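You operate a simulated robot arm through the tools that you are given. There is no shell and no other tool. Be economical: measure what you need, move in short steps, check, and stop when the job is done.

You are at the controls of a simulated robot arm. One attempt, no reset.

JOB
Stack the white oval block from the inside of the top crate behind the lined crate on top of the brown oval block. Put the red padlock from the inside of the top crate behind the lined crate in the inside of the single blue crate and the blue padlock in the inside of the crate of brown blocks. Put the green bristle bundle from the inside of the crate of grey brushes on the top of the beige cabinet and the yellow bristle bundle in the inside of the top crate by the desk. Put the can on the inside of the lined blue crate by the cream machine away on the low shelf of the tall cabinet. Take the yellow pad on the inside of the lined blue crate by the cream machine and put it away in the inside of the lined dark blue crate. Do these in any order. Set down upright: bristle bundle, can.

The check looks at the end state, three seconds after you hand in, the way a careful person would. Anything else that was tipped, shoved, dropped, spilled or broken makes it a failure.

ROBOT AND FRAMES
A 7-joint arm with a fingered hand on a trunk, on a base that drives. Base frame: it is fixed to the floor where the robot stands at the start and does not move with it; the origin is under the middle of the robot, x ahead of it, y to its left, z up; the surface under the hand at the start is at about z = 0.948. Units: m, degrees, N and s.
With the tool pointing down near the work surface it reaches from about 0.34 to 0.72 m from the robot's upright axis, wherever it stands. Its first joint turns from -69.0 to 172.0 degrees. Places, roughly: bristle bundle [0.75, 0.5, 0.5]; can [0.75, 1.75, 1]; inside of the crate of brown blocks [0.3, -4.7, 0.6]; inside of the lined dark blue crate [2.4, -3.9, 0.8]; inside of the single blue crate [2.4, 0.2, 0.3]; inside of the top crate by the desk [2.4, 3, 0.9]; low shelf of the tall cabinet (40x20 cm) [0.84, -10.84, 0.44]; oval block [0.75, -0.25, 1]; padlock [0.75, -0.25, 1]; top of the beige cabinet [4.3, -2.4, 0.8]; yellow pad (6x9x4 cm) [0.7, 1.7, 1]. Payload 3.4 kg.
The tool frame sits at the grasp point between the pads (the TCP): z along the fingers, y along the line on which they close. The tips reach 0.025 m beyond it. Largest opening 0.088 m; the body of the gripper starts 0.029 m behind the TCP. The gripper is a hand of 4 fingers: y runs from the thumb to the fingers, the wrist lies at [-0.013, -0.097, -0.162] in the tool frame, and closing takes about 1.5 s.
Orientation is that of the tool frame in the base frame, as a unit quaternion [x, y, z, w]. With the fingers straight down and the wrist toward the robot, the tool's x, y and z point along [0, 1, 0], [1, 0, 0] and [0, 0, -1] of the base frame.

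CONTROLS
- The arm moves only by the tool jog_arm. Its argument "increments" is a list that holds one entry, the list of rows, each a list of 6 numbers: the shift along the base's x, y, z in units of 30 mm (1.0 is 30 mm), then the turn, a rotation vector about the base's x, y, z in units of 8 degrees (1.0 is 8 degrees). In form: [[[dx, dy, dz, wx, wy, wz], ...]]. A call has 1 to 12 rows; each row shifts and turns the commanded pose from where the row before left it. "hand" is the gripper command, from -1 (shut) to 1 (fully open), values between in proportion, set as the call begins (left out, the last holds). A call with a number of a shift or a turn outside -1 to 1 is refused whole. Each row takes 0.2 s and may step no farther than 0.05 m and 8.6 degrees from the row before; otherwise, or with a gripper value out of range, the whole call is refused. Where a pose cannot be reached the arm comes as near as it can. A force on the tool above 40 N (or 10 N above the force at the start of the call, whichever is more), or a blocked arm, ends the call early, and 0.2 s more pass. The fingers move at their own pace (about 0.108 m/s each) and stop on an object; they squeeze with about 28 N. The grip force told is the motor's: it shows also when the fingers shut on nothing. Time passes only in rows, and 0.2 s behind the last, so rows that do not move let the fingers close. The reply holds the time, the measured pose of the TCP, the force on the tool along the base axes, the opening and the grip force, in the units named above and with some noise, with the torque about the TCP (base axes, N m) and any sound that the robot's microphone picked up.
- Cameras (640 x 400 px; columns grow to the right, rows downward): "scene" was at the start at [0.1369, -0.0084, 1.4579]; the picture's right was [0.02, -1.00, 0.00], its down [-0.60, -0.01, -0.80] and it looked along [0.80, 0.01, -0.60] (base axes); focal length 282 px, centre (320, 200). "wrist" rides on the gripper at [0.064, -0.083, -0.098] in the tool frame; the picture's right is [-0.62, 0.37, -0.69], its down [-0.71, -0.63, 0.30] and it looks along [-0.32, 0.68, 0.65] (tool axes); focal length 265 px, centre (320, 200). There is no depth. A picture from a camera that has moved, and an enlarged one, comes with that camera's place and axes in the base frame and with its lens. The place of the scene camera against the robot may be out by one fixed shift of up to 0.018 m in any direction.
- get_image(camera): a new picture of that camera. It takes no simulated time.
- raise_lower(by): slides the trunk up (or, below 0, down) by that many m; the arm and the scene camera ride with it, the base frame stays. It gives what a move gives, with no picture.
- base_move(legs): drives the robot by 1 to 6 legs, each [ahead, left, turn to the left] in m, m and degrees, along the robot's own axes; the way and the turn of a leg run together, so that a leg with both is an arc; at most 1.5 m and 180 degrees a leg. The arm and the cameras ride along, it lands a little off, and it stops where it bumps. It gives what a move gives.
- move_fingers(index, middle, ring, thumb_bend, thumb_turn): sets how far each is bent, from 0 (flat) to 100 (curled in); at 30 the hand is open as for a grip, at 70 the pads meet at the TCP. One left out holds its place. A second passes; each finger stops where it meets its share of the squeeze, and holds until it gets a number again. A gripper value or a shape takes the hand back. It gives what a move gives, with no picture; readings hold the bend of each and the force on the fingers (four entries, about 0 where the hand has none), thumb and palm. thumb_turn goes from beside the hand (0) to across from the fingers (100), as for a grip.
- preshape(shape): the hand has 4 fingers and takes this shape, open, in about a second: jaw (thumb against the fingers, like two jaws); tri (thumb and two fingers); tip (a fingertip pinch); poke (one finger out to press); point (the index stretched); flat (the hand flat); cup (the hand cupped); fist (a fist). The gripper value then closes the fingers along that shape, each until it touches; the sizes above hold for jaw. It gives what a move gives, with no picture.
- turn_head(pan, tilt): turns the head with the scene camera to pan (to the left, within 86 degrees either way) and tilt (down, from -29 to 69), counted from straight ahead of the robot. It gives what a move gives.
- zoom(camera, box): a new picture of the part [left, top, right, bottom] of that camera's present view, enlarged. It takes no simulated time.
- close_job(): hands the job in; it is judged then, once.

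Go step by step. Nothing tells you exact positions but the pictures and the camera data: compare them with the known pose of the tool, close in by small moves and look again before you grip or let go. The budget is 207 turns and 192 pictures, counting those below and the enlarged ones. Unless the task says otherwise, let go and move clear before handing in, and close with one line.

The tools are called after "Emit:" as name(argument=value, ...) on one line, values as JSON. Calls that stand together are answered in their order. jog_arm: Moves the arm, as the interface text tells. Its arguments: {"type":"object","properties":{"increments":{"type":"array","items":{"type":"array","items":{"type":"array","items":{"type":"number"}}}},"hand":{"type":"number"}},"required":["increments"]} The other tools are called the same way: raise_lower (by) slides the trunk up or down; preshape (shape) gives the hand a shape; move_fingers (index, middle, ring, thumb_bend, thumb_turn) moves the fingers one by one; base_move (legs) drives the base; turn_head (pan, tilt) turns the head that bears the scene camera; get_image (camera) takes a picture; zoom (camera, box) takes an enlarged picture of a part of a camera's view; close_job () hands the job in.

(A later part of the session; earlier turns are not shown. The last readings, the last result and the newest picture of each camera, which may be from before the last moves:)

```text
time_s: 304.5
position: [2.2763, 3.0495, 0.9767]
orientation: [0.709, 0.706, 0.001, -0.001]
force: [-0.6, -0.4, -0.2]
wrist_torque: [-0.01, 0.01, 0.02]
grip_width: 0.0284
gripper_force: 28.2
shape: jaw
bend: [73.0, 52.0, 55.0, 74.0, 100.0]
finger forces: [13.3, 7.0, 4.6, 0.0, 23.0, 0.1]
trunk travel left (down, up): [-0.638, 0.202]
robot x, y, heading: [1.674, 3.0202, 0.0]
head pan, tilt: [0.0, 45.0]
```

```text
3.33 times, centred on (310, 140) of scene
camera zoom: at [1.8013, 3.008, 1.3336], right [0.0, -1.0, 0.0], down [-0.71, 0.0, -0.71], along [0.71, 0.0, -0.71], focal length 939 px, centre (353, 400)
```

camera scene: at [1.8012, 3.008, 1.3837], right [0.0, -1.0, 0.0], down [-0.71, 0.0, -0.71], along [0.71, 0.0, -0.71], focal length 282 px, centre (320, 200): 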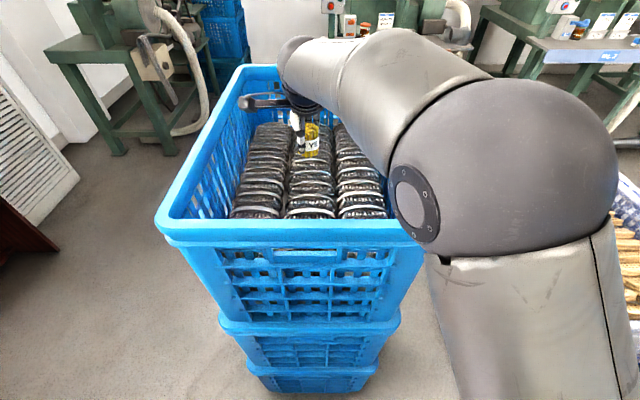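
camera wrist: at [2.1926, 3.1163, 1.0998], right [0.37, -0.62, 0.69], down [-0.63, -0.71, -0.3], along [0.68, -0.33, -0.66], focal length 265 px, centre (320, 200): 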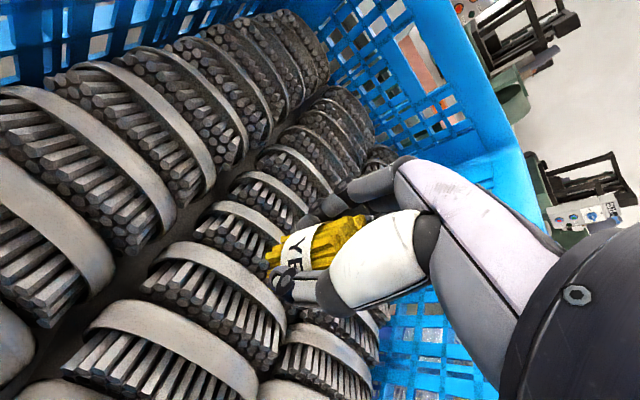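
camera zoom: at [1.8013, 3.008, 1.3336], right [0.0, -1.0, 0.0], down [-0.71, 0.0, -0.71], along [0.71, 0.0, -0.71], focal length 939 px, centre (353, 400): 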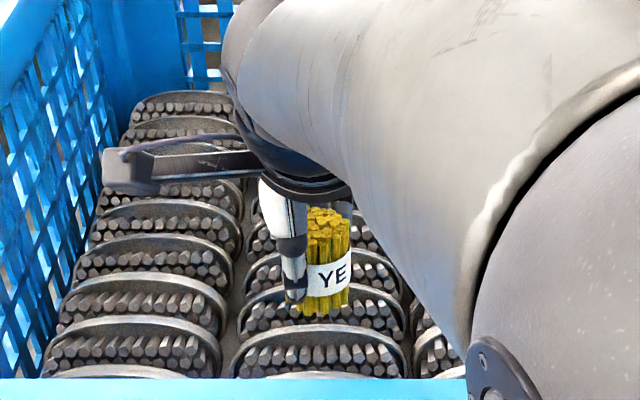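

Emit:
jog_arm(increments=[[[0, 0, -0.15, 0, 0, 0], [0, 0, -0.15, 0, 0, 0], [0, 0, -0.15, 0, 0, 0], [0, 0, -0.12, 0, 0, 0], [0, 0, -0.12, 0, 0, 0], [0, 0, -0.12, 0, 0, 0], [0, 0, -0.12, 0, 0, 0], [0, 0, -0.12, 0, 0, 0], [0, 0, 0, 0, 0, 0]]])

Emit:
zoom(camera="scene", box=[230, 80, 390, 200])

```text
time_s: 306.5
position: [2.2773, 3.0428, 0.9626]
orientation: [0.714, 0.7, 0.018, -0.003]
force: [3.7, 6.9, 29.9]
wrist_torque: [0.07, -0.02, 0.12]
grip_width: 0.0299
gripper_force: 27.8
shape: jaw
bend: [73.0, 51.0, 54.0, 75.0, 99.0]
finger forces: [18.4, 9.6, 4.9, 0.0, 27.0, 0.0]
trunk travel left (down, up): [-0.638, 0.202]
robot x, y, heading: [1.6712, 3.0175, -0.0]
head pan, tilt: [0.0, 45.0]
```

```text
3.33 times, centred on (310, 140) of scene
camera zoom: at [1.7966, 3.0099, 1.3345], right [0.0, -1.0, 0.0], down [-0.7, 0.0, -0.71], along [0.71, 0.0, -0.7], focal length 939 px, centre (353, 400)
```

zoom: 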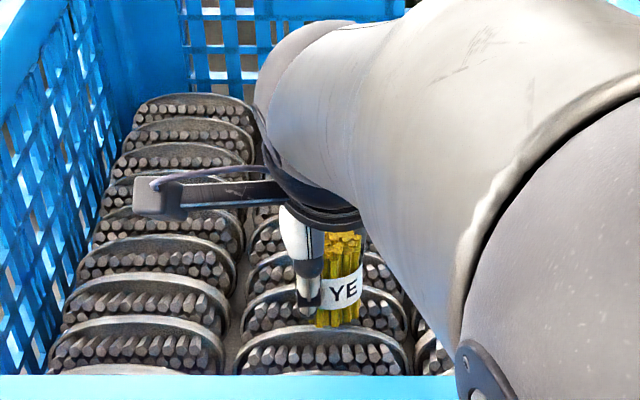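

Emit:
jog_arm(increments=[[[0, 0.1, 0.08, -0.2, 0.1, 0], [0, 0.1, 0.06, 0, 0, 0], [0, 0, 0, 0, 0, 0], [0, 0, 0, 0, 0, 0]]])

Emit:
zoom(camera="scene", box=[230, 80, 390, 200])

Emit:
get_image(camera="wrist")

```text
time_s: 307.5
position: [2.2804, 3.0403, 0.9634]
orientation: [0.72, 0.693, 0.007, -0.012]
force: [-2.1, 2.3, 6.8]
wrist_torque: [0.03, -0.01, 0.02]
grip_width: 0.0292
gripper_force: 28.8
shape: jaw
bend: [73.0, 52.0, 55.0, 75.0, 99.0]
finger forces: [14.5, 7.5, 4.4, 0.1, 25.3, 0.1]
trunk travel left (down, up): [-0.638, 0.202]
robot x, y, heading: [1.669, 3.0167, 0.1]
head pan, tilt: [0.0, 45.0]
```

```text
3.33 times, centred on (310, 140) of scene
camera zoom: at [1.7995, 3.0084, 1.3339], right [0.0, -1.0, 0.0], down [-0.71, 0.0, -0.71], along [0.71, 0.0, -0.71], focal length 939 px, centre (353, 400)
```

zoom: 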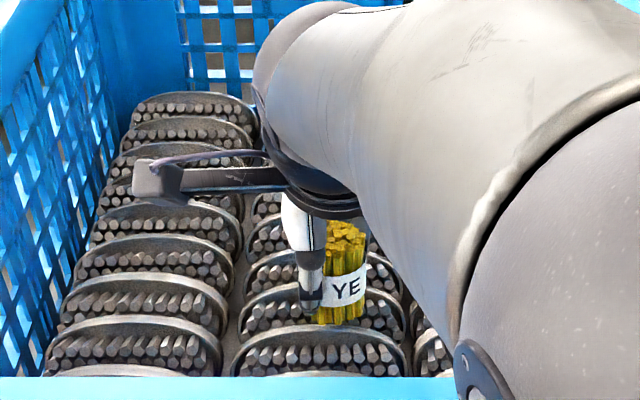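

```text
70 pictures are left
camera wrist: at [2.2012, 3.1048, 1.0653], right [0.35, -0.65, 0.67], down [-0.66, -0.68, -0.32], along [0.67, -0.33, -0.67], focal length 265 px, centre (320, 200)
```

wrist: 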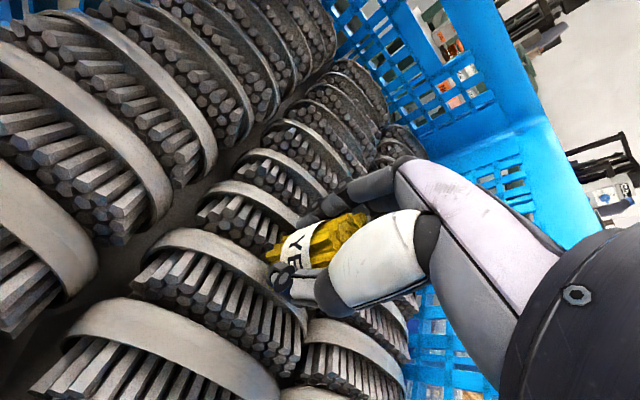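

Slightly off the row's crown; lift 1 cm, shift +y 1.3 cm, set down again.

Emit:
jog_arm(increments=[[[0, 0, 0.4, 0, 0, 0], [0, 0.5, 0.1, -0.1, -0.1, 0.1], [0, 0, 0, 0, 0, 0], [0, 0, -0.15, 0, 0, 0], [0, 0, -0.12, 0, 0, 0], [0, 0, -0.12, 0, 0, 0], [0, 0, 0, 0, 0, 0]]])

Emit:
zoom(camera="scene", box=[230, 80, 390, 200])

```text
time_s: 309.3
position: [2.2853, 3.0492, 0.9676]
orientation: [0.72, 0.694, 0.011, -0.009]
force: [-0.5, 0.0, -0.6]
wrist_torque: [-0.02, -0.01, 0.0]
grip_width: 0.0289
gripper_force: 28.3
shape: jaw
bend: [73.0, 52.0, 55.0, 75.0, 99.0]
finger forces: [14.0, 7.2, 4.6, 0.0, 23.3, 0.1]
trunk travel left (down, up): [-0.638, 0.202]
robot x, y, heading: [1.6665, 3.016, 0.2]
head pan, tilt: [0.0, 45.0]
stopped in row 7: the arm was blocked; the commanded pose is now the measured one
```

```text
3.33 times, centred on (310, 140) of scene
camera zoom: at [1.8014, 3.0077, 1.3336], right [0.0, -1.0, 0.0], down [-0.71, 0.0, -0.71], along [0.71, 0.0, -0.71], focal length 939 px, centre (353, 400)
```

zoom: 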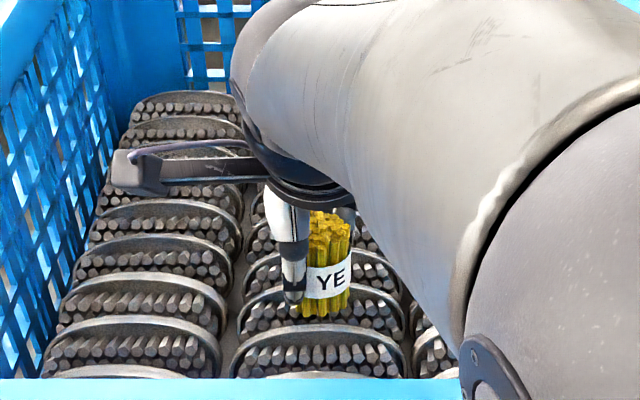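

Emit:
raise_lower(by=-0.006)

Emit:
raise_lower(by=-0.003)

```text
time_s: 309.9
position: [2.2854, 3.0502, 0.9642]
orientation: [0.719, 0.695, 0.012, -0.008]
force: [1.3, -0.2, 7.2]
wrist_torque: [-0.03, -0.05, 0.05]
grip_width: 0.0289
gripper_force: 27.9
shape: jaw
bend: [73.0, 52.0, 55.0, 75.0, 99.0]
finger forces: [14.6, 8.1, 5.4, 0.0, 23.9, 0.0]
trunk travel left (down, up): [-0.632, 0.208]
robot x, y, heading: [1.6681, 3.0188, 0.0]
head pan, tilt: [0.0, 45.0]
```

```text
time_s: 310.4
position: [2.2844, 3.0489, 0.9623]
orientation: [0.719, 0.695, 0.015, -0.007]
force: [5.3, 0.5, 21.0]
wrist_torque: [-0.04, -0.14, 0.05]
grip_width: 0.0292
gripper_force: 27.8
shape: jaw
bend: [73.0, 52.0, 55.0, 75.0, 99.0]
finger forces: [17.0, 9.4, 5.7, 0.1, 24.3, 0.0]
trunk travel left (down, up): [-0.629, 0.211]
robot x, y, heading: [1.6697, 3.0207, -0.2]
head pan, tilt: [0.0, 45.0]
```

Firm contact. Back 3 mm and open slowly.

Emit:
raise_lower(by=0.003)

Emit:
jog_arm(increments=[[[0, 0, 0, 0, 0, 0], [0, 0, 0, 0, 0, 0], [0, 0, 0, 0, 0, 0], [0, 0, 0, 0, 0, 0]]], hand=0.2)

Emit:
jog_arm(increments=[[[0, 0, 0, 0, 0, 0], [0, 0, 0, 0, 0, 0], [0, 0, 0, 0, 0, 0], [0, 0, 0, 0, 0, 0]]], hand=1)

Emit:
zoom(camera="scene", box=[230, 80, 390, 200])

```text
time_s: 310.9
position: [2.2837, 3.0507, 0.9638]
orientation: [0.719, 0.695, 0.01, -0.01]
force: [4.5, 1.0, 13.6]
wrist_torque: [-0.02, -0.16, 0.0]
grip_width: 0.0288
gripper_force: 27.3
shape: jaw
bend: [73.0, 51.0, 55.0, 75.0, 99.0]
finger forces: [16.6, 9.0, 5.6, 0.0, 23.5, 0.0]
trunk travel left (down, up): [-0.632, 0.208]
robot x, y, heading: [1.667, 3.0179, 0.1]
head pan, tilt: [0.0, 45.0]
```

```text
time_s: 311.9
position: [2.2841, 3.049, 0.9613]
orientation: [0.72, 0.694, 0.009, -0.011]
force: [-0.3, 0.2, 0.3]
wrist_torque: [0.01, 0.01, 0.01]
grip_width: 0.0523
gripper_force: 0.1
shape: jaw
bend: [29.0, 41.0, 37.0, 65.0, 100.0]
finger forces: [0.1, 0.0, 0.0, 0.0, 0.0, 0.1]
trunk travel left (down, up): [-0.632, 0.208]
robot x, y, heading: [1.6722, 3.017, 0.1]
head pan, tilt: [0.0, 45.0]
```

```text
time_s: 312.9
position: [2.285, 3.0506, 0.9614]
orientation: [0.72, 0.694, 0.01, -0.01]
force: [0.1, 0.1, 0.6]
wrist_torque: [-0.01, -0.01, -0.01]
grip_width: 0.0877
gripper_force: 0.2
shape: jaw
bend: [30.0, 30.0, 30.0, 30.0, 98.0]
finger forces: [0.0, 0.0, 0.1, 0.0, 0.1, 0.1]
trunk travel left (down, up): [-0.632, 0.208]
robot x, y, heading: [1.6729, 3.0201, 0.1]
head pan, tilt: [0.0, 45.0]
```

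```text
3.33 times, centred on (310, 140) of scene
camera zoom: at [1.8013, 3.008, 1.3276], right [0.0, -1.0, 0.0], down [-0.71, 0.0, -0.71], along [0.71, 0.0, -0.71], focal length 939 px, centre (353, 400)
```

zoom: 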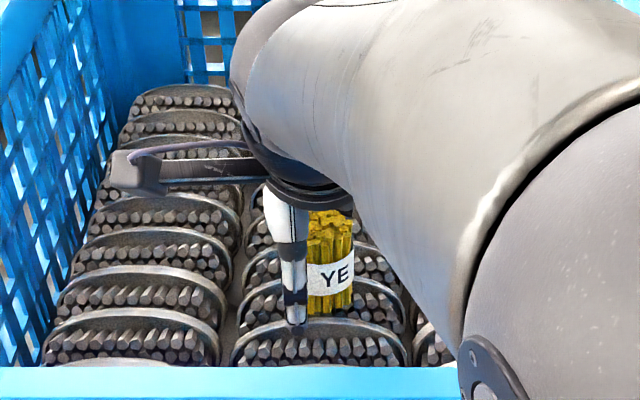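

Yellow stands in the crate. Rise, retract, turn around and go to the lined crate with the can and pad.

Emit:
raise_lower(by=0.207)

Emit:
jog_arm(increments=[[[0, 0, 0.7, 0, 0, 0], [0, 0, 0.7, 0, 0, 0], [-0.7, 0, 0.3, 0, 0, 0], [-0.9, 0, 0, 0, 0, 0], [-0.9, 0, 0, 0, 0, 0], [-0.9, 0, 0, 0, 0, 0], [0, 0, 0, 0, 0, 0]]])

Emit:
base_move(legs=[[-0.24, 0, 0], [0, 0, 179.9]])

Emit:
turn_head(pan=40, tilt=30)

Emit:
get_image(camera="scene")

```text
time_s: 315.1
position: [2.285, 3.05, 1.1691]
orientation: [0.719, 0.695, 0.01, -0.01]
force: [0.2, 0.6, -0.8]
wrist_torque: [0.0, 0.03, 0.0]
grip_width: 0.0877
gripper_force: 0.2
shape: jaw
bend: [30.0, 30.0, 30.0, 30.0, 98.0]
finger forces: [0.0, 0.1, 0.0, 0.0, 0.1, 0.0]
trunk travel left (down, up): [-0.839, 0.001]
robot x, y, heading: [1.6683, 3.0182, 0.0]
head pan, tilt: [0.0, 45.0]
```

```text
time_s: 316.7
position: [2.1817, 3.0516, 1.2191]
orientation: [0.718, 0.696, 0.008, -0.007]
force: [0.6, -1.5, -0.2]
wrist_torque: [0.01, 0.0, 0.0]
grip_width: 0.0875
gripper_force: 0.1
shape: jaw
bend: [30.0, 30.0, 30.0, 30.0, 98.0]
finger forces: [0.0, 0.0, 0.1, 0.0, 0.0, 0.0]
trunk travel left (down, up): [-0.839, 0.001]
robot x, y, heading: [1.6699, 3.0193, 0.1]
head pan, tilt: [0.0, 45.0]
```

```text
time_s: 325.8
position: [0.9157, 3.0028, 1.2202]
orientation: [-0.681, 0.732, -0.008, -0.009]
force: [0.2, -0.4, 0.6]
wrist_torque: [0.0, 0.01, -0.08]
grip_width: 0.0876
gripper_force: 0.0
shape: jaw
bend: [30.0, 30.0, 30.0, 30.0, 98.0]
finger forces: [0.0, 0.0, 0.0, 0.0, 0.1, 0.0]
trunk travel left (down, up): [-0.839, 0.001]
robot x, y, heading: [1.4284, 3.0171, 178.1]
head pan, tilt: [0.0, 45.0]
```

```text
time_s: 326.9
position: [0.9156, 3.0016, 1.2182]
orientation: [-0.682, 0.732, -0.009, -0.006]
force: [0.4, 0.4, -0.5]
wrist_torque: [0.01, 0.0, 0.01]
grip_width: 0.0878
gripper_force: 0.0
shape: jaw
bend: [30.0, 30.0, 30.0, 30.0, 98.0]
finger forces: [0.0, 0.0, 0.1, 0.0, 0.0, 0.0]
trunk travel left (down, up): [-0.839, 0.001]
robot x, y, heading: [1.428, 3.0156, 178.1]
head pan, tilt: [40.0, 30.0]
```

```text
67 pictures are left
camera scene: at [1.2885, 2.9957, 1.5545], right [-0.15, 0.99, 0.0], down [0.52, 0.08, -0.85], along [-0.84, -0.13, -0.53], focal length 282 px, centre (320, 200)
```

scene: 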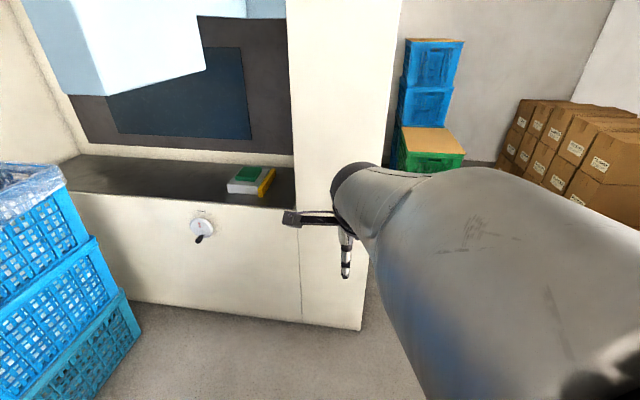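

Emit:
base_move(legs=[[0, 0, 1.9], [0.0, 1.35, 0]])

Emit:
get_image(camera="scene")

Emit:
get_image(camera="wrist")

```text
time_s: 333.7
position: [0.9193, 1.6896, 1.2175]
orientation: [-0.698, 0.716, -0.009, -0.007]
force: [0.1, 0.5, 0.0]
wrist_torque: [0.03, 0.0, 0.01]
grip_width: 0.0879
gripper_force: 0.1
shape: jaw
bend: [30.0, 30.0, 30.0, 30.0, 98.0]
finger forces: [0.1, 0.1, 0.1, 0.0, 0.0, 0.0]
trunk travel left (down, up): [-0.839, 0.001]
robot x, y, heading: [1.4314, 1.7233, -179.5]
head pan, tilt: [40.0, 30.0]
```

```text
66 pictures are left
camera scene: at [1.2921, 1.6976, 1.5557], right [-0.22, 0.98, 0.0], down [0.5, 0.11, -0.86], along [-0.84, -0.18, -0.51], focal length 282 px, centre (320, 200)
```

scene: 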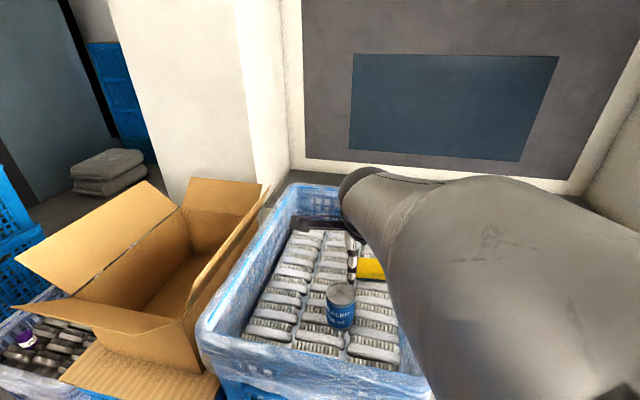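

```text
65 pictures are left
camera wrist: at [1.0009, 1.6246, 1.3192], right [-0.36, 0.64, 0.68], down [0.65, 0.69, -0.32], along [-0.67, 0.33, -0.66], focal length 265 px, centre (320, 200)
```

wrist: 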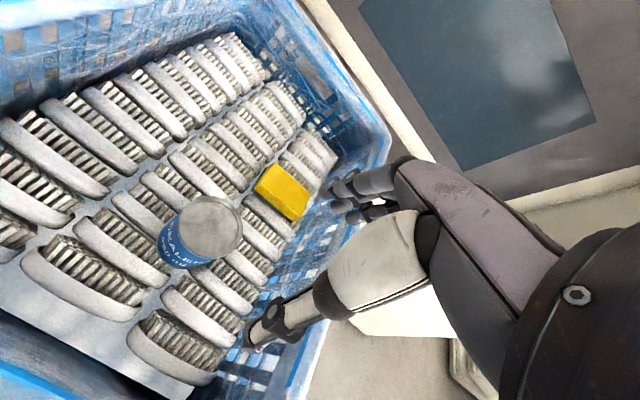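

Can top ≈(0.90,1.655,~1.09); pad ≈(0.753,1.71). Take the can first: move above and lower.

Emit:
jog_arm(increments=[[[-0.3, -0.6, 0, 0.1, 0, 0], [-0.3, -0.6, 0, 0.05, 0, 0], [0, 0, 0, 0, 0, 0], [0, 0, 0, 0, 0, 0]]])

Emit:
raise_lower(by=-0.06)

Emit:
get_image(camera="wrist")

Emit:
zoom(camera="scene", box=[230, 160, 430, 320])

```text
time_s: 334.7
position: [0.9007, 1.656, 1.226]
orientation: [-0.696, 0.718, -0.009, -0.011]
force: [0.1, -0.8, -0.3]
wrist_torque: [0.02, -0.01, 0.03]
grip_width: 0.0876
gripper_force: 0.2
shape: jaw
bend: [30.0, 30.0, 30.0, 30.0, 98.0]
finger forces: [0.0, 0.0, 0.0, 0.1, 0.1, 0.1]
trunk travel left (down, up): [-0.839, 0.001]
robot x, y, heading: [1.4294, 1.7293, -179.4]
head pan, tilt: [40.0, 30.0]
```

```text
time_s: 335.7
position: [0.9009, 1.6566, 1.1629]
orientation: [-0.695, 0.719, -0.011, -0.009]
force: [-0.2, -0.2, 0.4]
wrist_torque: [0.01, -0.02, 0.0]
grip_width: 0.0877
gripper_force: 0.1
shape: jaw
bend: [30.0, 30.0, 30.0, 30.0, 98.0]
finger forces: [0.0, 0.1, 0.1, 0.0, 0.0, 0.1]
trunk travel left (down, up): [-0.779, 0.061]
robot x, y, heading: [1.4254, 1.7243, -179.6]
head pan, tilt: [40.0, 30.0]
```

```text
64 pictures are left
camera wrist: at [0.9817, 1.5918, 1.2648], right [-0.35, 0.65, 0.67], down [0.65, 0.68, -0.32], along [-0.67, 0.33, -0.66], focal length 265 px, centre (320, 200)
```

wrist: 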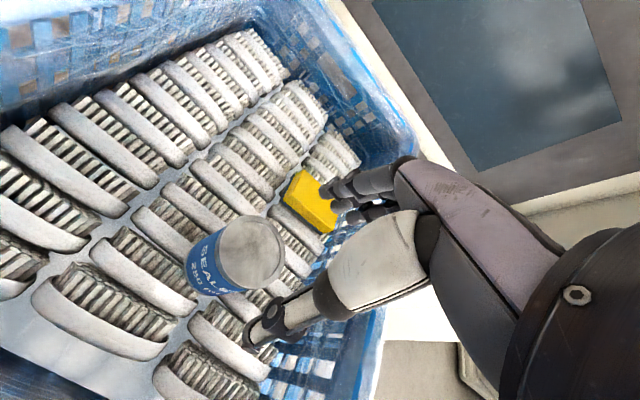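

```text
2.50 times, centred on (330, 240) of scene
camera zoom: at [1.3113, 1.6583, 1.4972], right [-0.65, 0.76, 0.0], down [0.38, 0.32, -0.87], along [-0.66, -0.56, -0.5], focal length 704 px, centre (295, 100)
```

zoom: 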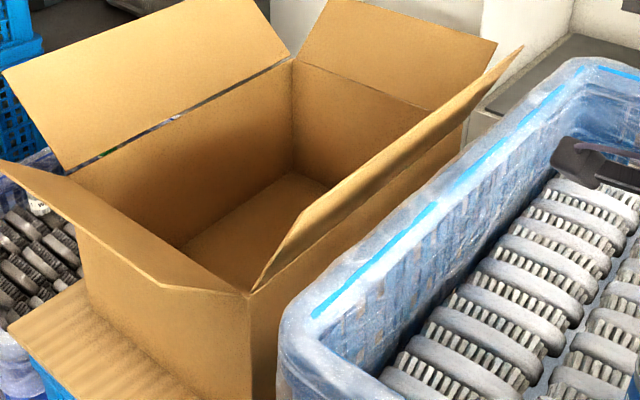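

Refined can top ≈(0.878,1.659,1.06).

Emit:
jog_arm(increments=[[[-0.4, 0.05, 0, 0, 0, 0], [-0.36, 0, 0, 0, 0, 0], [0, 0, 0, 0, 0, 0]]])

Emit:
raise_lower(by=-0.06)

Emit:
turn_head(pan=0, tilt=50)

Emit:
get_image(camera="wrist")

Emit:
get_image(camera="scene")

```text
time_s: 336.5
position: [0.8775, 1.6566, 1.1715]
orientation: [-0.695, 0.719, -0.009, -0.016]
force: [-1.1, -0.1, 0.4]
wrist_torque: [-0.01, 0.01, -0.01]
grip_width: 0.0877
gripper_force: 0.1
shape: jaw
bend: [30.0, 30.0, 30.0, 30.0, 98.0]
finger forces: [0.1, 0.1, 0.0, 0.1, 0.1, 0.0]
trunk travel left (down, up): [-0.779, 0.061]
robot x, y, heading: [1.4336, 1.7282, -179.7]
head pan, tilt: [40.0, 30.0]
```

```text
time_s: 337.5
position: [0.8777, 1.6594, 1.1082]
orientation: [-0.693, 0.721, -0.011, -0.012]
force: [0.9, 0.0, 0.4]
wrist_torque: [0.03, 0.01, -0.05]
grip_width: 0.0876
gripper_force: 0.0
shape: jaw
bend: [30.0, 30.0, 30.0, 30.0, 98.0]
finger forces: [0.0, 0.1, 0.0, 0.0, 0.0, 0.1]
trunk travel left (down, up): [-0.719, 0.121]
robot x, y, heading: [1.4327, 1.728, -179.5]
head pan, tilt: [40.0, 30.0]
```

```text
time_s: 338.6
position: [0.8754, 1.6598, 1.1062]
orientation: [-0.694, 0.72, -0.014, -0.012]
force: [0.4, 0.1, 0.4]
wrist_torque: [-0.01, 0.03, -0.02]
grip_width: 0.0874
gripper_force: 0.0
shape: jaw
bend: [30.0, 30.0, 30.0, 30.0, 98.0]
finger forces: [0.0, 0.0, 0.0, 0.0, 0.1, 0.0]
trunk travel left (down, up): [-0.719, 0.121]
robot x, y, heading: [1.4283, 1.7283, -179.5]
head pan, tilt: [0.0, 50.0]
```

```text
62 pictures are left
camera wrist: at [0.9574, 1.5958, 1.2072], right [-0.35, 0.66, 0.67], down [0.66, 0.68, -0.33], along [-0.67, 0.33, -0.67], focal length 265 px, centre (320, 200)
```

wrist: 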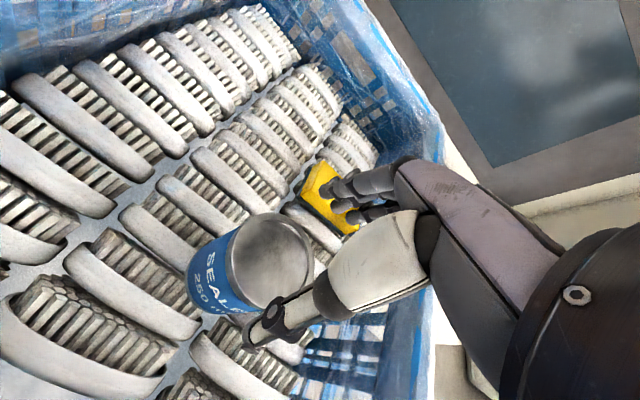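

```text
61 pictures are left
camera scene: at [1.3029, 1.7163, 1.4078], right [-0.01, 1.0, 0.0], down [0.77, 0.01, -0.64], along [-0.64, -0.01, -0.77], focal length 282 px, centre (320, 200)
```

scene: 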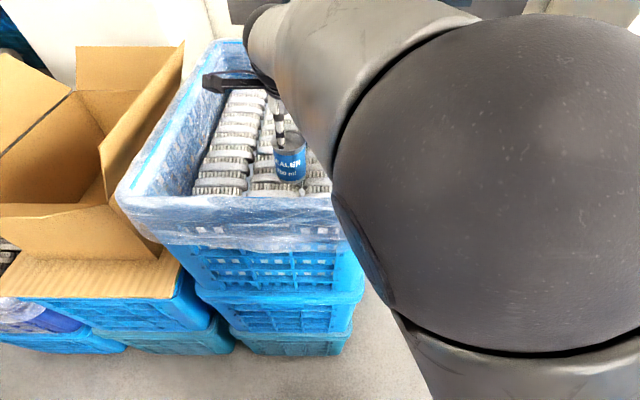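

Aligned. Lower and grip.

Emit:
raise_lower(by=-0.064)

Emit:
jog_arm(increments=[[[0, 0, 0, 0, 0, 0], [0, 0, 0, 0, 0, 0], [0, 0, 0, 0, 0, 0], [0, 0, 0, 0, 0, 0], [0, 0, 0, 0, 0, 0], [0, 0, 0, 0, 0, 0], [0, 0, 0, 0, 0, 0]]], hand=-1)

Emit:
get_image(camera="wrist")

```text
time_s: 339.6
position: [0.8765, 1.6588, 1.042]
orientation: [-0.694, 0.72, -0.013, -0.012]
force: [-1.7, 0.1, 0.5]
wrist_torque: [0.04, -0.01, -0.02]
grip_width: 0.0875
gripper_force: 0.2
shape: jaw
bend: [29.0, 30.0, 30.0, 30.0, 98.0]
finger forces: [1.6, 0.0, 0.1, 0.0, 0.0, 0.0]
trunk travel left (down, up): [-0.655, 0.185]
robot x, y, heading: [1.4291, 1.727, -179.7]
head pan, tilt: [0.0, 50.0]
```

```text
time_s: 341.2
position: [0.8773, 1.6597, 1.0413]
orientation: [-0.693, 0.72, -0.013, -0.011]
force: [-0.7, -1.1, 2.9]
wrist_torque: [-0.04, -0.15, -0.07]
grip_width: 0.0614
gripper_force: 27.9
shape: jaw
bend: [36.0, 39.0, 35.0, 63.0, 99.0]
finger forces: [21.4, 8.5, 0.0, 0.0, 29.1, 0.0]
trunk travel left (down, up): [-0.655, 0.185]
robot x, y, heading: [1.4323, 1.7301, -179.6]
head pan, tilt: [0.0, 50.0]
```

```text
60 pictures are left
camera wrist: at [0.9578, 1.5956, 1.1432], right [-0.35, 0.66, 0.67], down [0.66, 0.68, -0.33], along [-0.67, 0.33, -0.67], focal length 265 px, centre (320, 200)
```

wrist: 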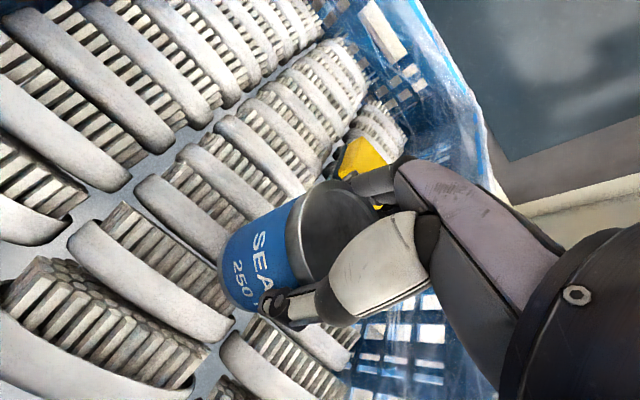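

Can held. Lift, retract, turn toward -y (left turn, clear of the box).

Emit:
raise_lower(by=0.184)

Emit:
jog_arm(increments=[[[0.3, 0, 0.6, 0, 0, 0], [0.7, 0.2, 0.2, 0, 0, 0], [0.7, 0.3, 0, 0, 0, 0], [0.7, 0.3, 0, 0, 0, 0], [0.3, 0.3, 0, 0, 0, 0], [0, 0, 0, 0, 0, 0]]])

Emit:
base_move(legs=[[0, 0, 89.6]])

Emit:
get_image(camera="wrist")

```text
time_s: 343.2
position: [0.8764, 1.6598, 1.2236]
orientation: [-0.694, 0.72, -0.014, -0.01]
force: [0.1, 0.4, -3.8]
wrist_torque: [0.0, 0.0, 0.02]
grip_width: 0.0614
gripper_force: 28.0
shape: jaw
bend: [36.0, 38.0, 35.0, 63.0, 100.0]
finger forces: [20.3, 9.0, 0.1, 0.0, 28.9, 0.0]
trunk travel left (down, up): [-0.839, 0.001]
robot x, y, heading: [1.4321, 1.7273, -179.4]
head pan, tilt: [0.0, 50.0]
```

```text
time_s: 344.6
position: [0.9591, 1.6853, 1.2391]
orientation: [-0.698, 0.716, -0.003, 0.003]
force: [-0.5, 0.8, -3.5]
wrist_torque: [0.03, 0.0, -0.02]
grip_width: 0.0616
gripper_force: 27.8
shape: jaw
bend: [36.0, 38.0, 36.0, 63.0, 100.0]
finger forces: [20.3, 9.3, 0.0, 0.0, 29.2, 0.1]
trunk travel left (down, up): [-0.839, 0.001]
robot x, y, heading: [1.4318, 1.7263, -179.2]
head pan, tilt: [0.0, 50.0]
```

```text
time_s: 348.9
position: [1.4793, 1.2571, 1.2376]
orientation: [1.0, -0.004, 0.001, -0.007]
force: [-0.5, -0.4, -2.0]
wrist_torque: [-0.03, -0.01, 0.02]
grip_width: 0.0611
gripper_force: 28.2
shape: jaw
bend: [36.0, 38.0, 36.0, 63.0, 100.0]
finger forces: [19.5, 9.0, 0.0, 0.0, 28.1, 0.1]
trunk travel left (down, up): [-0.839, 0.001]
robot x, y, heading: [1.4289, 1.7275, -88.5]
head pan, tilt: [0.0, 50.0]
```

```text
59 pictures are left
camera wrist: at [1.5446, 1.3382, 1.338], right [-0.62, -0.37, 0.69], down [-0.71, 0.64, -0.3], along [-0.33, -0.67, -0.66], focal length 265 px, centre (320, 200)
```

wrist: 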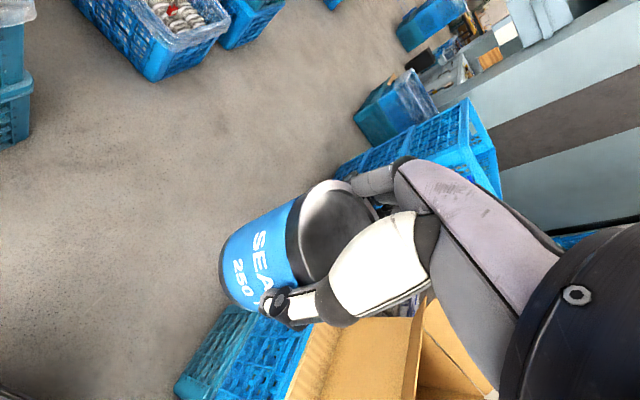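

Emit:
base_move(legs=[[0, 0.15, -1.5], [1.5, 0, 0], [1.5, 0, 0], [1.4, 0, 0]])

```text
time_s: 371.3
position: [1.6198, -3.2337, 1.2334]
orientation: [1.0, -0.011, 0.001, -0.012]
force: [-0.3, 0.3, -3.5]
wrist_torque: [0.0, -0.03, 0.02]
grip_width: 0.0609
gripper_force: 28.1
shape: jaw
bend: [37.0, 38.0, 36.0, 63.0, 100.0]
finger forces: [19.6, 9.1, 0.0, 0.0, 28.2, 0.0]
trunk travel left (down, up): [-0.839, 0.001]
robot x, y, heading: [1.5815, -2.7612, -89.5]
head pan, tilt: [0.0, 50.0]
```

Emit:
base_move(legs=[[0, 0.08, -0.5], [1.5, 0, 0], [1.5, 0, 0], [0.9, 0, 0], [0, 0.35, 0]])

Emit:
turn_head(pan=0, tilt=10)

Emit:
get_image(camera="scene")

```text
time_s: 392.9
position: [2.0447, -7.1702, 1.2305]
orientation: [1.0, -0.016, 0.0, -0.016]
force: [-0.7, 0.9, -3.1]
wrist_torque: [0.0, -0.01, 0.01]
grip_width: 0.0612
gripper_force: 28.1
shape: jaw
bend: [37.0, 38.0, 36.0, 63.0, 100.0]
finger forces: [19.7, 9.0, 0.0, 0.1, 28.2, 0.0]
trunk travel left (down, up): [-0.839, 0.001]
robot x, y, heading: [2.0049, -6.6976, -89.7]
head pan, tilt: [0.0, 50.0]
```

```text
time_s: 393.9
position: [2.0447, -7.1714, 1.2313]
orientation: [1.0, -0.014, 0.0, -0.014]
force: [-0.3, 0.3, -3.2]
wrist_torque: [-0.01, -0.04, 0.01]
grip_width: 0.0611
gripper_force: 27.8
shape: jaw
bend: [37.0, 38.0, 36.0, 63.0, 100.0]
finger forces: [19.6, 9.2, 0.0, 0.1, 28.3, 0.0]
trunk travel left (down, up): [-0.839, 0.001]
robot x, y, heading: [2.0066, -6.6983, -89.7]
head pan, tilt: [0.0, 10.0]
```

```text
58 pictures are left
camera scene: at [2.0058, -6.8529, 1.5894], right [-1.0, 0.0, 0.0], down [0.0, 0.18, -0.98], along [0.0, -0.98, -0.18], focal length 282 px, centre (320, 200)
```

scene: 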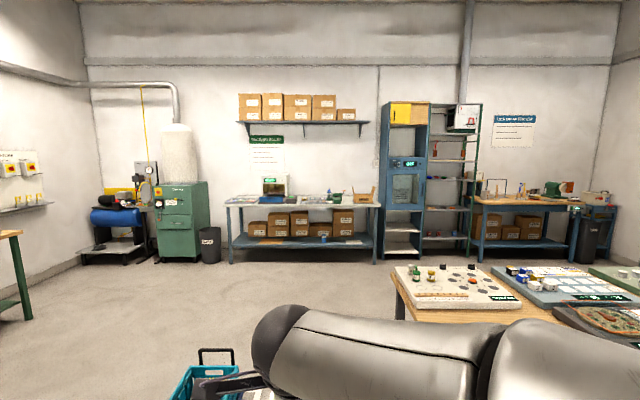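

Corridor between cart and table is centred at x≈2. The low shelf is the lower-left compartment of the blue cabinet. Drive past the table, then over in front of it.

Emit:
base_move(legs=[[1.5, 0, -0.3], [1.45, 0, 0], [0, -1.15, 0]])

Emit:
turn_head(pan=0, tilt=30)

Emit:
get_image(camera="scene")

Emit:
get_image(camera="wrist")

```text
time_s: 413.4
position: [0.8937, -10.0867, 1.2306]
orientation: [1.0, -0.005, 0.0, -0.016]
force: [0.2, -0.2, -3.7]
wrist_torque: [0.0, 0.01, 0.01]
grip_width: 0.061
gripper_force: 27.5
shape: jaw
bend: [37.0, 38.0, 36.0, 63.0, 100.0]
finger forces: [19.5, 9.2, 0.0, 0.0, 28.1, 0.0]
trunk travel left (down, up): [-0.839, 0.001]
robot x, y, heading: [0.8395, -9.6156, -88.6]
head pan, tilt: [0.0, 10.0]
```

```text
time_s: 414.3
position: [0.8919, -10.0858, 1.2293]
orientation: [1.0, -0.006, 0.0, -0.016]
force: [-1.1, 0.0, -3.0]
wrist_torque: [0.01, -0.01, -0.04]
grip_width: 0.0611
gripper_force: 28.1
shape: jaw
bend: [37.0, 38.0, 36.0, 63.0, 100.0]
finger forces: [19.5, 9.2, 0.1, 0.0, 28.3, 0.0]
trunk travel left (down, up): [-0.839, 0.001]
robot x, y, heading: [0.8409, -9.6169, -89.0]
head pan, tilt: [0.0, 30.0]
```

```text
57 pictures are left
camera scene: at [0.8475, -9.7691, 1.5714], right [-1.0, -0.03, 0.0], down [-0.01, 0.36, -0.93], along [0.02, -0.93, -0.36], focal length 282 px, centre (320, 200)
```

scene: 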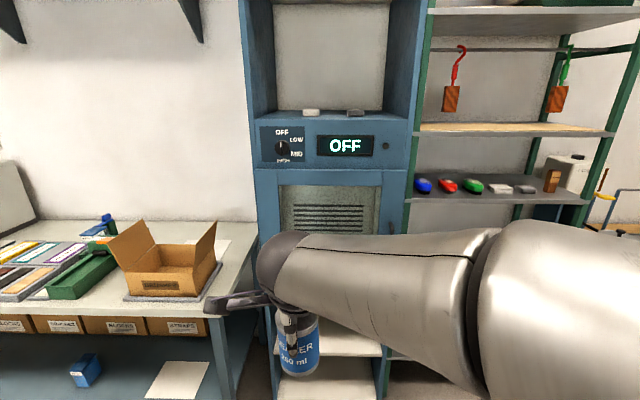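

```text
56 pictures are left
camera wrist: at [0.958, -10.0074, 1.3316], right [-0.62, -0.38, 0.68], down [-0.71, 0.65, -0.28], along [-0.33, -0.66, -0.68], focal length 265 px, centre (320, 200)
```

wrist: 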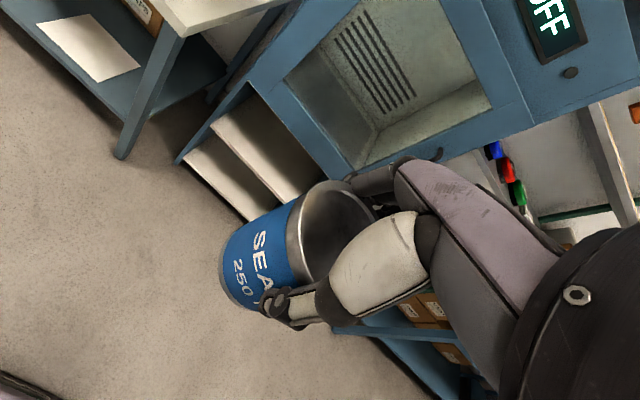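

Lower the trunk to view the shelf opening.

Emit:
raise_lower(by=-0.4)

Emit:
raise_lower(by=-0.25)

Emit:
turn_head(pan=30, tilt=20)

Emit:
get_image(camera="scene")

Emit:
get_image(camera="wrist")

```text
time_s: 418.1
position: [0.8926, -10.0869, 0.8296]
orientation: [1.0, -0.006, -0.001, -0.016]
force: [-0.5, -0.1, -2.9]
wrist_torque: [-0.02, -0.01, 0.01]
grip_width: 0.061
gripper_force: 28.2
shape: jaw
bend: [37.0, 38.0, 36.0, 63.0, 100.0]
finger forces: [19.5, 9.2, 0.1, 0.1, 28.2, 0.0]
trunk travel left (down, up): [-0.439, 0.401]
robot x, y, heading: [0.8416, -9.6143, -88.8]
head pan, tilt: [0.0, 30.0]
```

```text
time_s: 420.7
position: [0.8929, -10.0867, 0.5796]
orientation: [1.0, -0.005, 0.0, -0.016]
force: [-0.5, 0.2, -2.0]
wrist_torque: [-0.02, -0.02, 0.02]
grip_width: 0.061
gripper_force: 28.4
shape: jaw
bend: [37.0, 38.0, 36.0, 63.0, 100.0]
finger forces: [19.5, 9.2, 0.0, 0.1, 28.1, 0.0]
trunk travel left (down, up): [-0.189, 0.651]
robot x, y, heading: [0.8432, -9.6135, -88.7]
head pan, tilt: [0.0, 30.0]
```

```text
time_s: 421.6
position: [0.893, -10.0864, 0.5793]
orientation: [1.0, -0.005, 0.001, -0.014]
force: [0.1, -0.1, -3.7]
wrist_torque: [-0.01, -0.02, -0.03]
grip_width: 0.061
gripper_force: 28.0
shape: jaw
bend: [37.0, 38.0, 36.0, 63.0, 100.0]
finger forces: [19.5, 9.3, 0.0, 0.1, 28.3, 0.0]
trunk travel left (down, up): [-0.189, 0.651]
robot x, y, heading: [0.8407, -9.6163, -88.9]
head pan, tilt: [30.0, 20.0]
```

```text
55 pictures are left
camera scene: at [0.8934, -9.7556, 0.9232], right [-0.85, -0.52, 0.0], down [-0.18, 0.29, -0.94], along [0.49, -0.8, -0.34], focal length 282 px, centre (320, 200)
```

scene: 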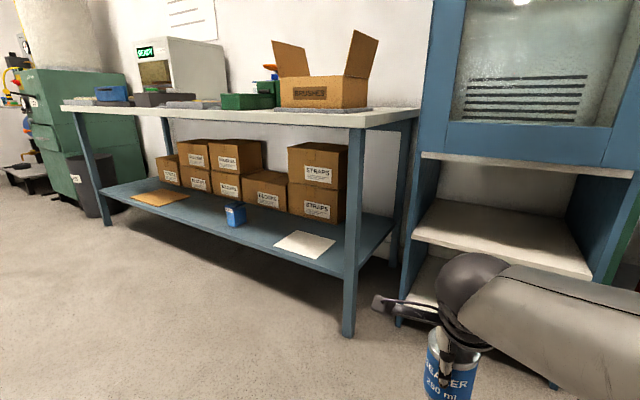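

```text
54 pictures are left
camera wrist: at [0.9579, -10.0069, 0.6827], right [-0.62, -0.38, 0.68], down [-0.71, 0.65, -0.29], along [-0.33, -0.66, -0.67], focal length 265 px, centre (320, 200)
```

wrist: 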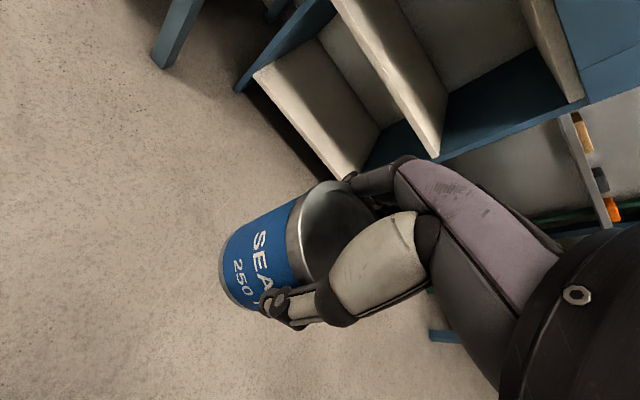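

The shelf: z≈0.44, front edge y≈-10.72, opening x 0.6–1.08, up to z≈0.74. Level the can, set height to just above the shelf and drive closer.

Emit:
jog_arm(increments=[[[0, 0, 0, -0.21, -0.24, 0], [0, 0, 0, 0, 0, 0], [0, 0, 0, 0, 0, 0]]])

Emit:
raise_lower(by=-0.06)

Emit:
base_move(legs=[[0.5, 0, -1.1]])

Emit:
turn_head(pan=20, tilt=45)

Emit:
get_image(camera="scene")

Emit:
get_image(camera="wrist")

```text
time_s: 422.4
position: [0.8923, -10.0868, 0.5819]
orientation: [1.0, -0.005, 0.017, -0.001]
force: [-1.3, 0.8, -2.9]
wrist_torque: [-0.04, 0.01, -0.02]
grip_width: 0.0611
gripper_force: 28.1
shape: jaw
bend: [37.0, 38.0, 36.0, 63.0, 100.0]
finger forces: [19.4, 9.2, 0.1, 0.0, 28.3, 0.0]
trunk travel left (down, up): [-0.189, 0.651]
robot x, y, heading: [0.8432, -9.6173, -88.7]
head pan, tilt: [30.0, 20.0]
```

```text
time_s: 423.4
position: [0.8927, -10.0873, 0.5206]
orientation: [1.0, -0.005, 0.018, -0.001]
force: [0.0, -0.3, -2.9]
wrist_torque: [-0.01, 0.01, 0.01]
grip_width: 0.0612
gripper_force: 27.9
shape: jaw
bend: [37.0, 38.0, 36.0, 63.0, 100.0]
finger forces: [19.4, 9.2, 0.1, 0.0, 28.3, 0.1]
trunk travel left (down, up): [-0.129, 0.711]
robot x, y, heading: [0.8434, -9.6173, -88.4]
head pan, tilt: [30.0, 20.0]
```

```text
time_s: 426.3
position: [0.889, -10.5835, 0.5194]
orientation: [1.0, -0.016, 0.018, -0.001]
force: [0.4, 0.8, -2.6]
wrist_torque: [0.01, -0.04, 0.01]
grip_width: 0.0612
gripper_force: 27.6
shape: jaw
bend: [37.0, 38.0, 36.0, 63.0, 100.0]
finger forces: [19.3, 9.3, 0.1, 0.0, 28.1, 0.1]
trunk travel left (down, up): [-0.129, 0.711]
robot x, y, heading: [0.8507, -10.1138, -89.7]
head pan, tilt: [30.0, 20.0]
```

```text
time_s: 427.2
position: [0.889, -10.5828, 0.5204]
orientation: [1.0, -0.015, 0.018, -0.001]
force: [-0.6, -1.2, -2.9]
wrist_torque: [-0.02, 0.0, -0.05]
grip_width: 0.0611
gripper_force: 28.4
shape: jaw
bend: [37.0, 38.0, 36.0, 63.0, 100.0]
finger forces: [19.3, 9.3, 0.0, 0.1, 28.1, 0.1]
trunk travel left (down, up): [-0.129, 0.711]
robot x, y, heading: [0.8491, -10.1119, -90.1]
head pan, tilt: [20.0, 45.0]
```

```text
53 pictures are left
camera scene: at [0.8794, -10.248, 0.8252], right [-0.93, -0.36, 0.0], down [-0.25, 0.66, -0.71], along [0.25, -0.67, -0.7], focal length 282 px, centre (320, 200)
```

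scene: 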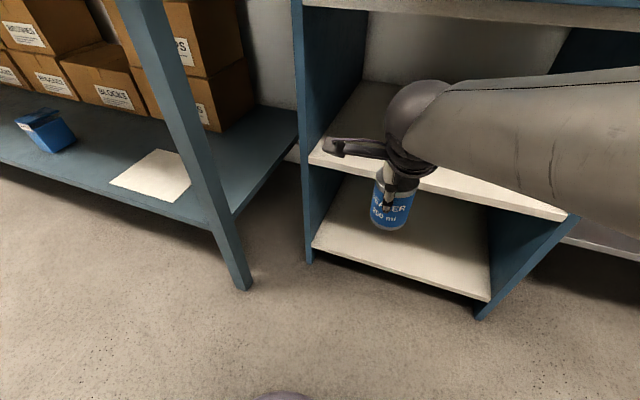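

```text
52 pictures are left
camera wrist: at [0.9526, -10.5025, 0.6222], right [-0.65, -0.35, 0.67], down [-0.68, 0.65, -0.33], along [-0.32, -0.67, -0.67], focal length 265 px, centre (320, 200)
```

wrist: 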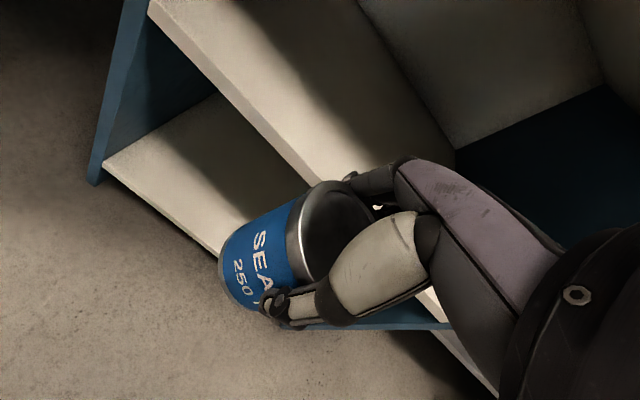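

Can bottom ≈0.475, shelf top ≈0.44, front edge y≈-10.745. Lower 1.5 cm and move in.

Emit:
raise_lower(by=-0.015)

Emit:
base_move(legs=[[0.12, 0.02, 0]])

Emit:
get_image(camera="scene")

Emit:
get_image(camera="wrist")

```text
time_s: 427.9
position: [0.8886, -10.5837, 0.5055]
orientation: [1.0, -0.017, 0.017, -0.001]
force: [0.0, 0.3, -2.9]
wrist_torque: [0.0, -0.02, -0.03]
grip_width: 0.0609
gripper_force: 28.1
shape: jaw
bend: [37.0, 38.0, 36.0, 63.0, 100.0]
finger forces: [19.4, 9.2, 0.0, 0.0, 28.2, 0.0]
trunk travel left (down, up): [-0.114, 0.726]
robot x, y, heading: [0.8507, -10.1159, -89.7]
head pan, tilt: [20.0, 45.0]
```

```text
time_s: 429.1
position: [0.9098, -10.6991, 0.5068]
orientation: [1.0, -0.015, 0.018, 0.001]
force: [5.3, 21.9, 6.8]
wrist_torque: [1.32, -0.18, -0.04]
grip_width: 0.0634
gripper_force: 27.5
shape: jaw
bend: [46.0, 45.0, 36.0, 54.0, 95.0]
finger forces: [8.3, 4.4, 0.1, 0.0, 36.4, 0.1]
trunk travel left (down, up): [-0.114, 0.726]
robot x, y, heading: [0.8711, -10.2303, -89.7]
head pan, tilt: [20.0, 45.0]
```

```text
51 pictures are left
camera scene: at [0.8997, -10.364, 0.8103], right [-0.93, -0.36, 0.0], down [-0.25, 0.66, -0.71], along [0.25, -0.67, -0.7], focal length 282 px, centre (320, 200)
```

scene: 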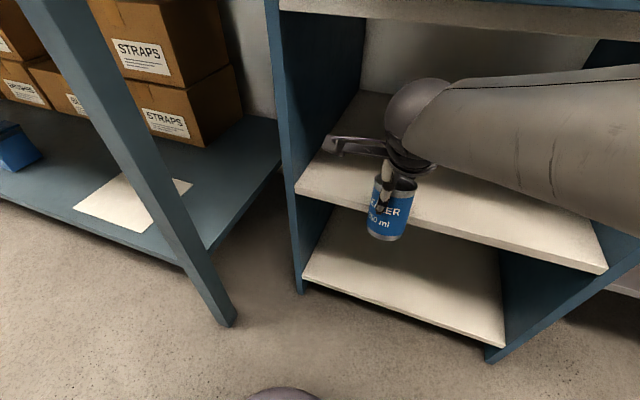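

```text
50 pictures are left
camera wrist: at [0.9734, -10.6189, 0.6085], right [-0.65, -0.35, 0.67], down [-0.68, 0.65, -0.33], along [-0.32, -0.67, -0.66], focal length 265 px, centre (320, 200)
```

wrist: 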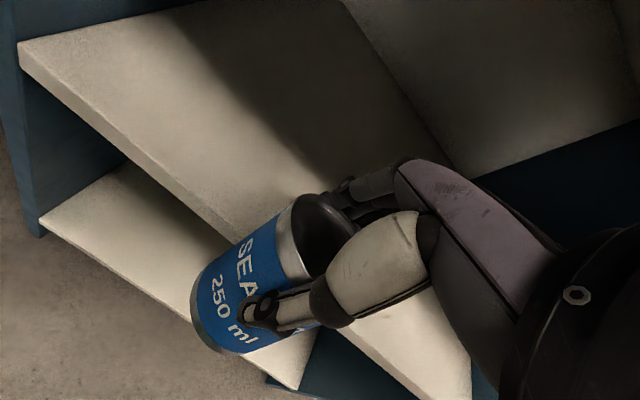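

The can's lower part bumped the shelf edge — it's taller than assumed. Back off and inspect.

Emit:
base_move(legs=[[-0.1, 0, 0]])

Emit:
zoom(camera="scene", box=[260, 60, 560, 260])

Emit:
get_image(camera="wrist")

```text
time_s: 430.2
position: [0.9102, -10.6029, 0.5056]
orientation: [1.0, -0.014, 0.018, -0.001]
force: [-0.2, -0.1, -2.0]
wrist_torque: [-0.01, -0.02, 0.02]
grip_width: 0.063
gripper_force: 28.2
shape: jaw
bend: [37.0, 39.0, 36.0, 61.0, 99.0]
finger forces: [15.7, 9.6, 0.1, 0.1, 24.7, 0.1]
trunk travel left (down, up): [-0.114, 0.726]
robot x, y, heading: [0.8707, -10.1332, -89.8]
head pan, tilt: [20.0, 45.0]
```

```text
2.00 times, centred on (410, 160) of scene
camera zoom: at [0.8991, -10.2665, 0.8098], right [-0.93, -0.36, 0.0], down [-0.25, 0.66, -0.71], along [0.25, -0.66, -0.71], focal length 563 px, centre (140, 280)
```

zoom: 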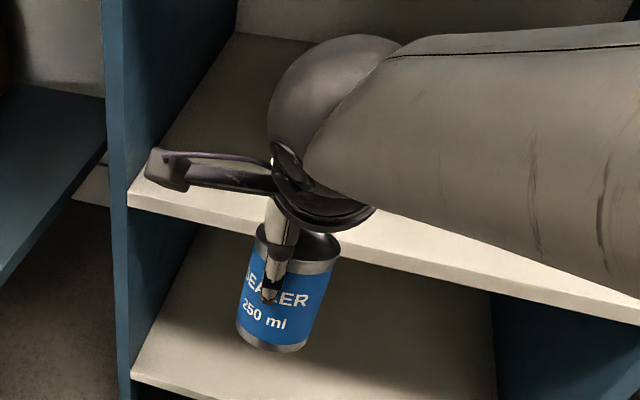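

```text
48 pictures are left
camera wrist: at [0.9732, -10.5208, 0.6072], right [-0.65, -0.35, 0.67], down [-0.68, 0.65, -0.33], along [-0.32, -0.67, -0.67], focal length 265 px, centre (320, 200)
```

wrist: 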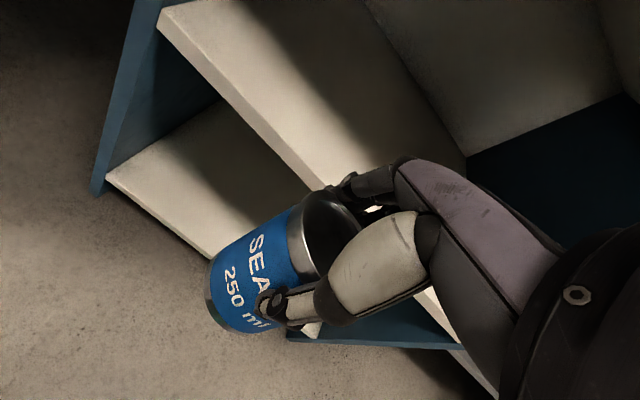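

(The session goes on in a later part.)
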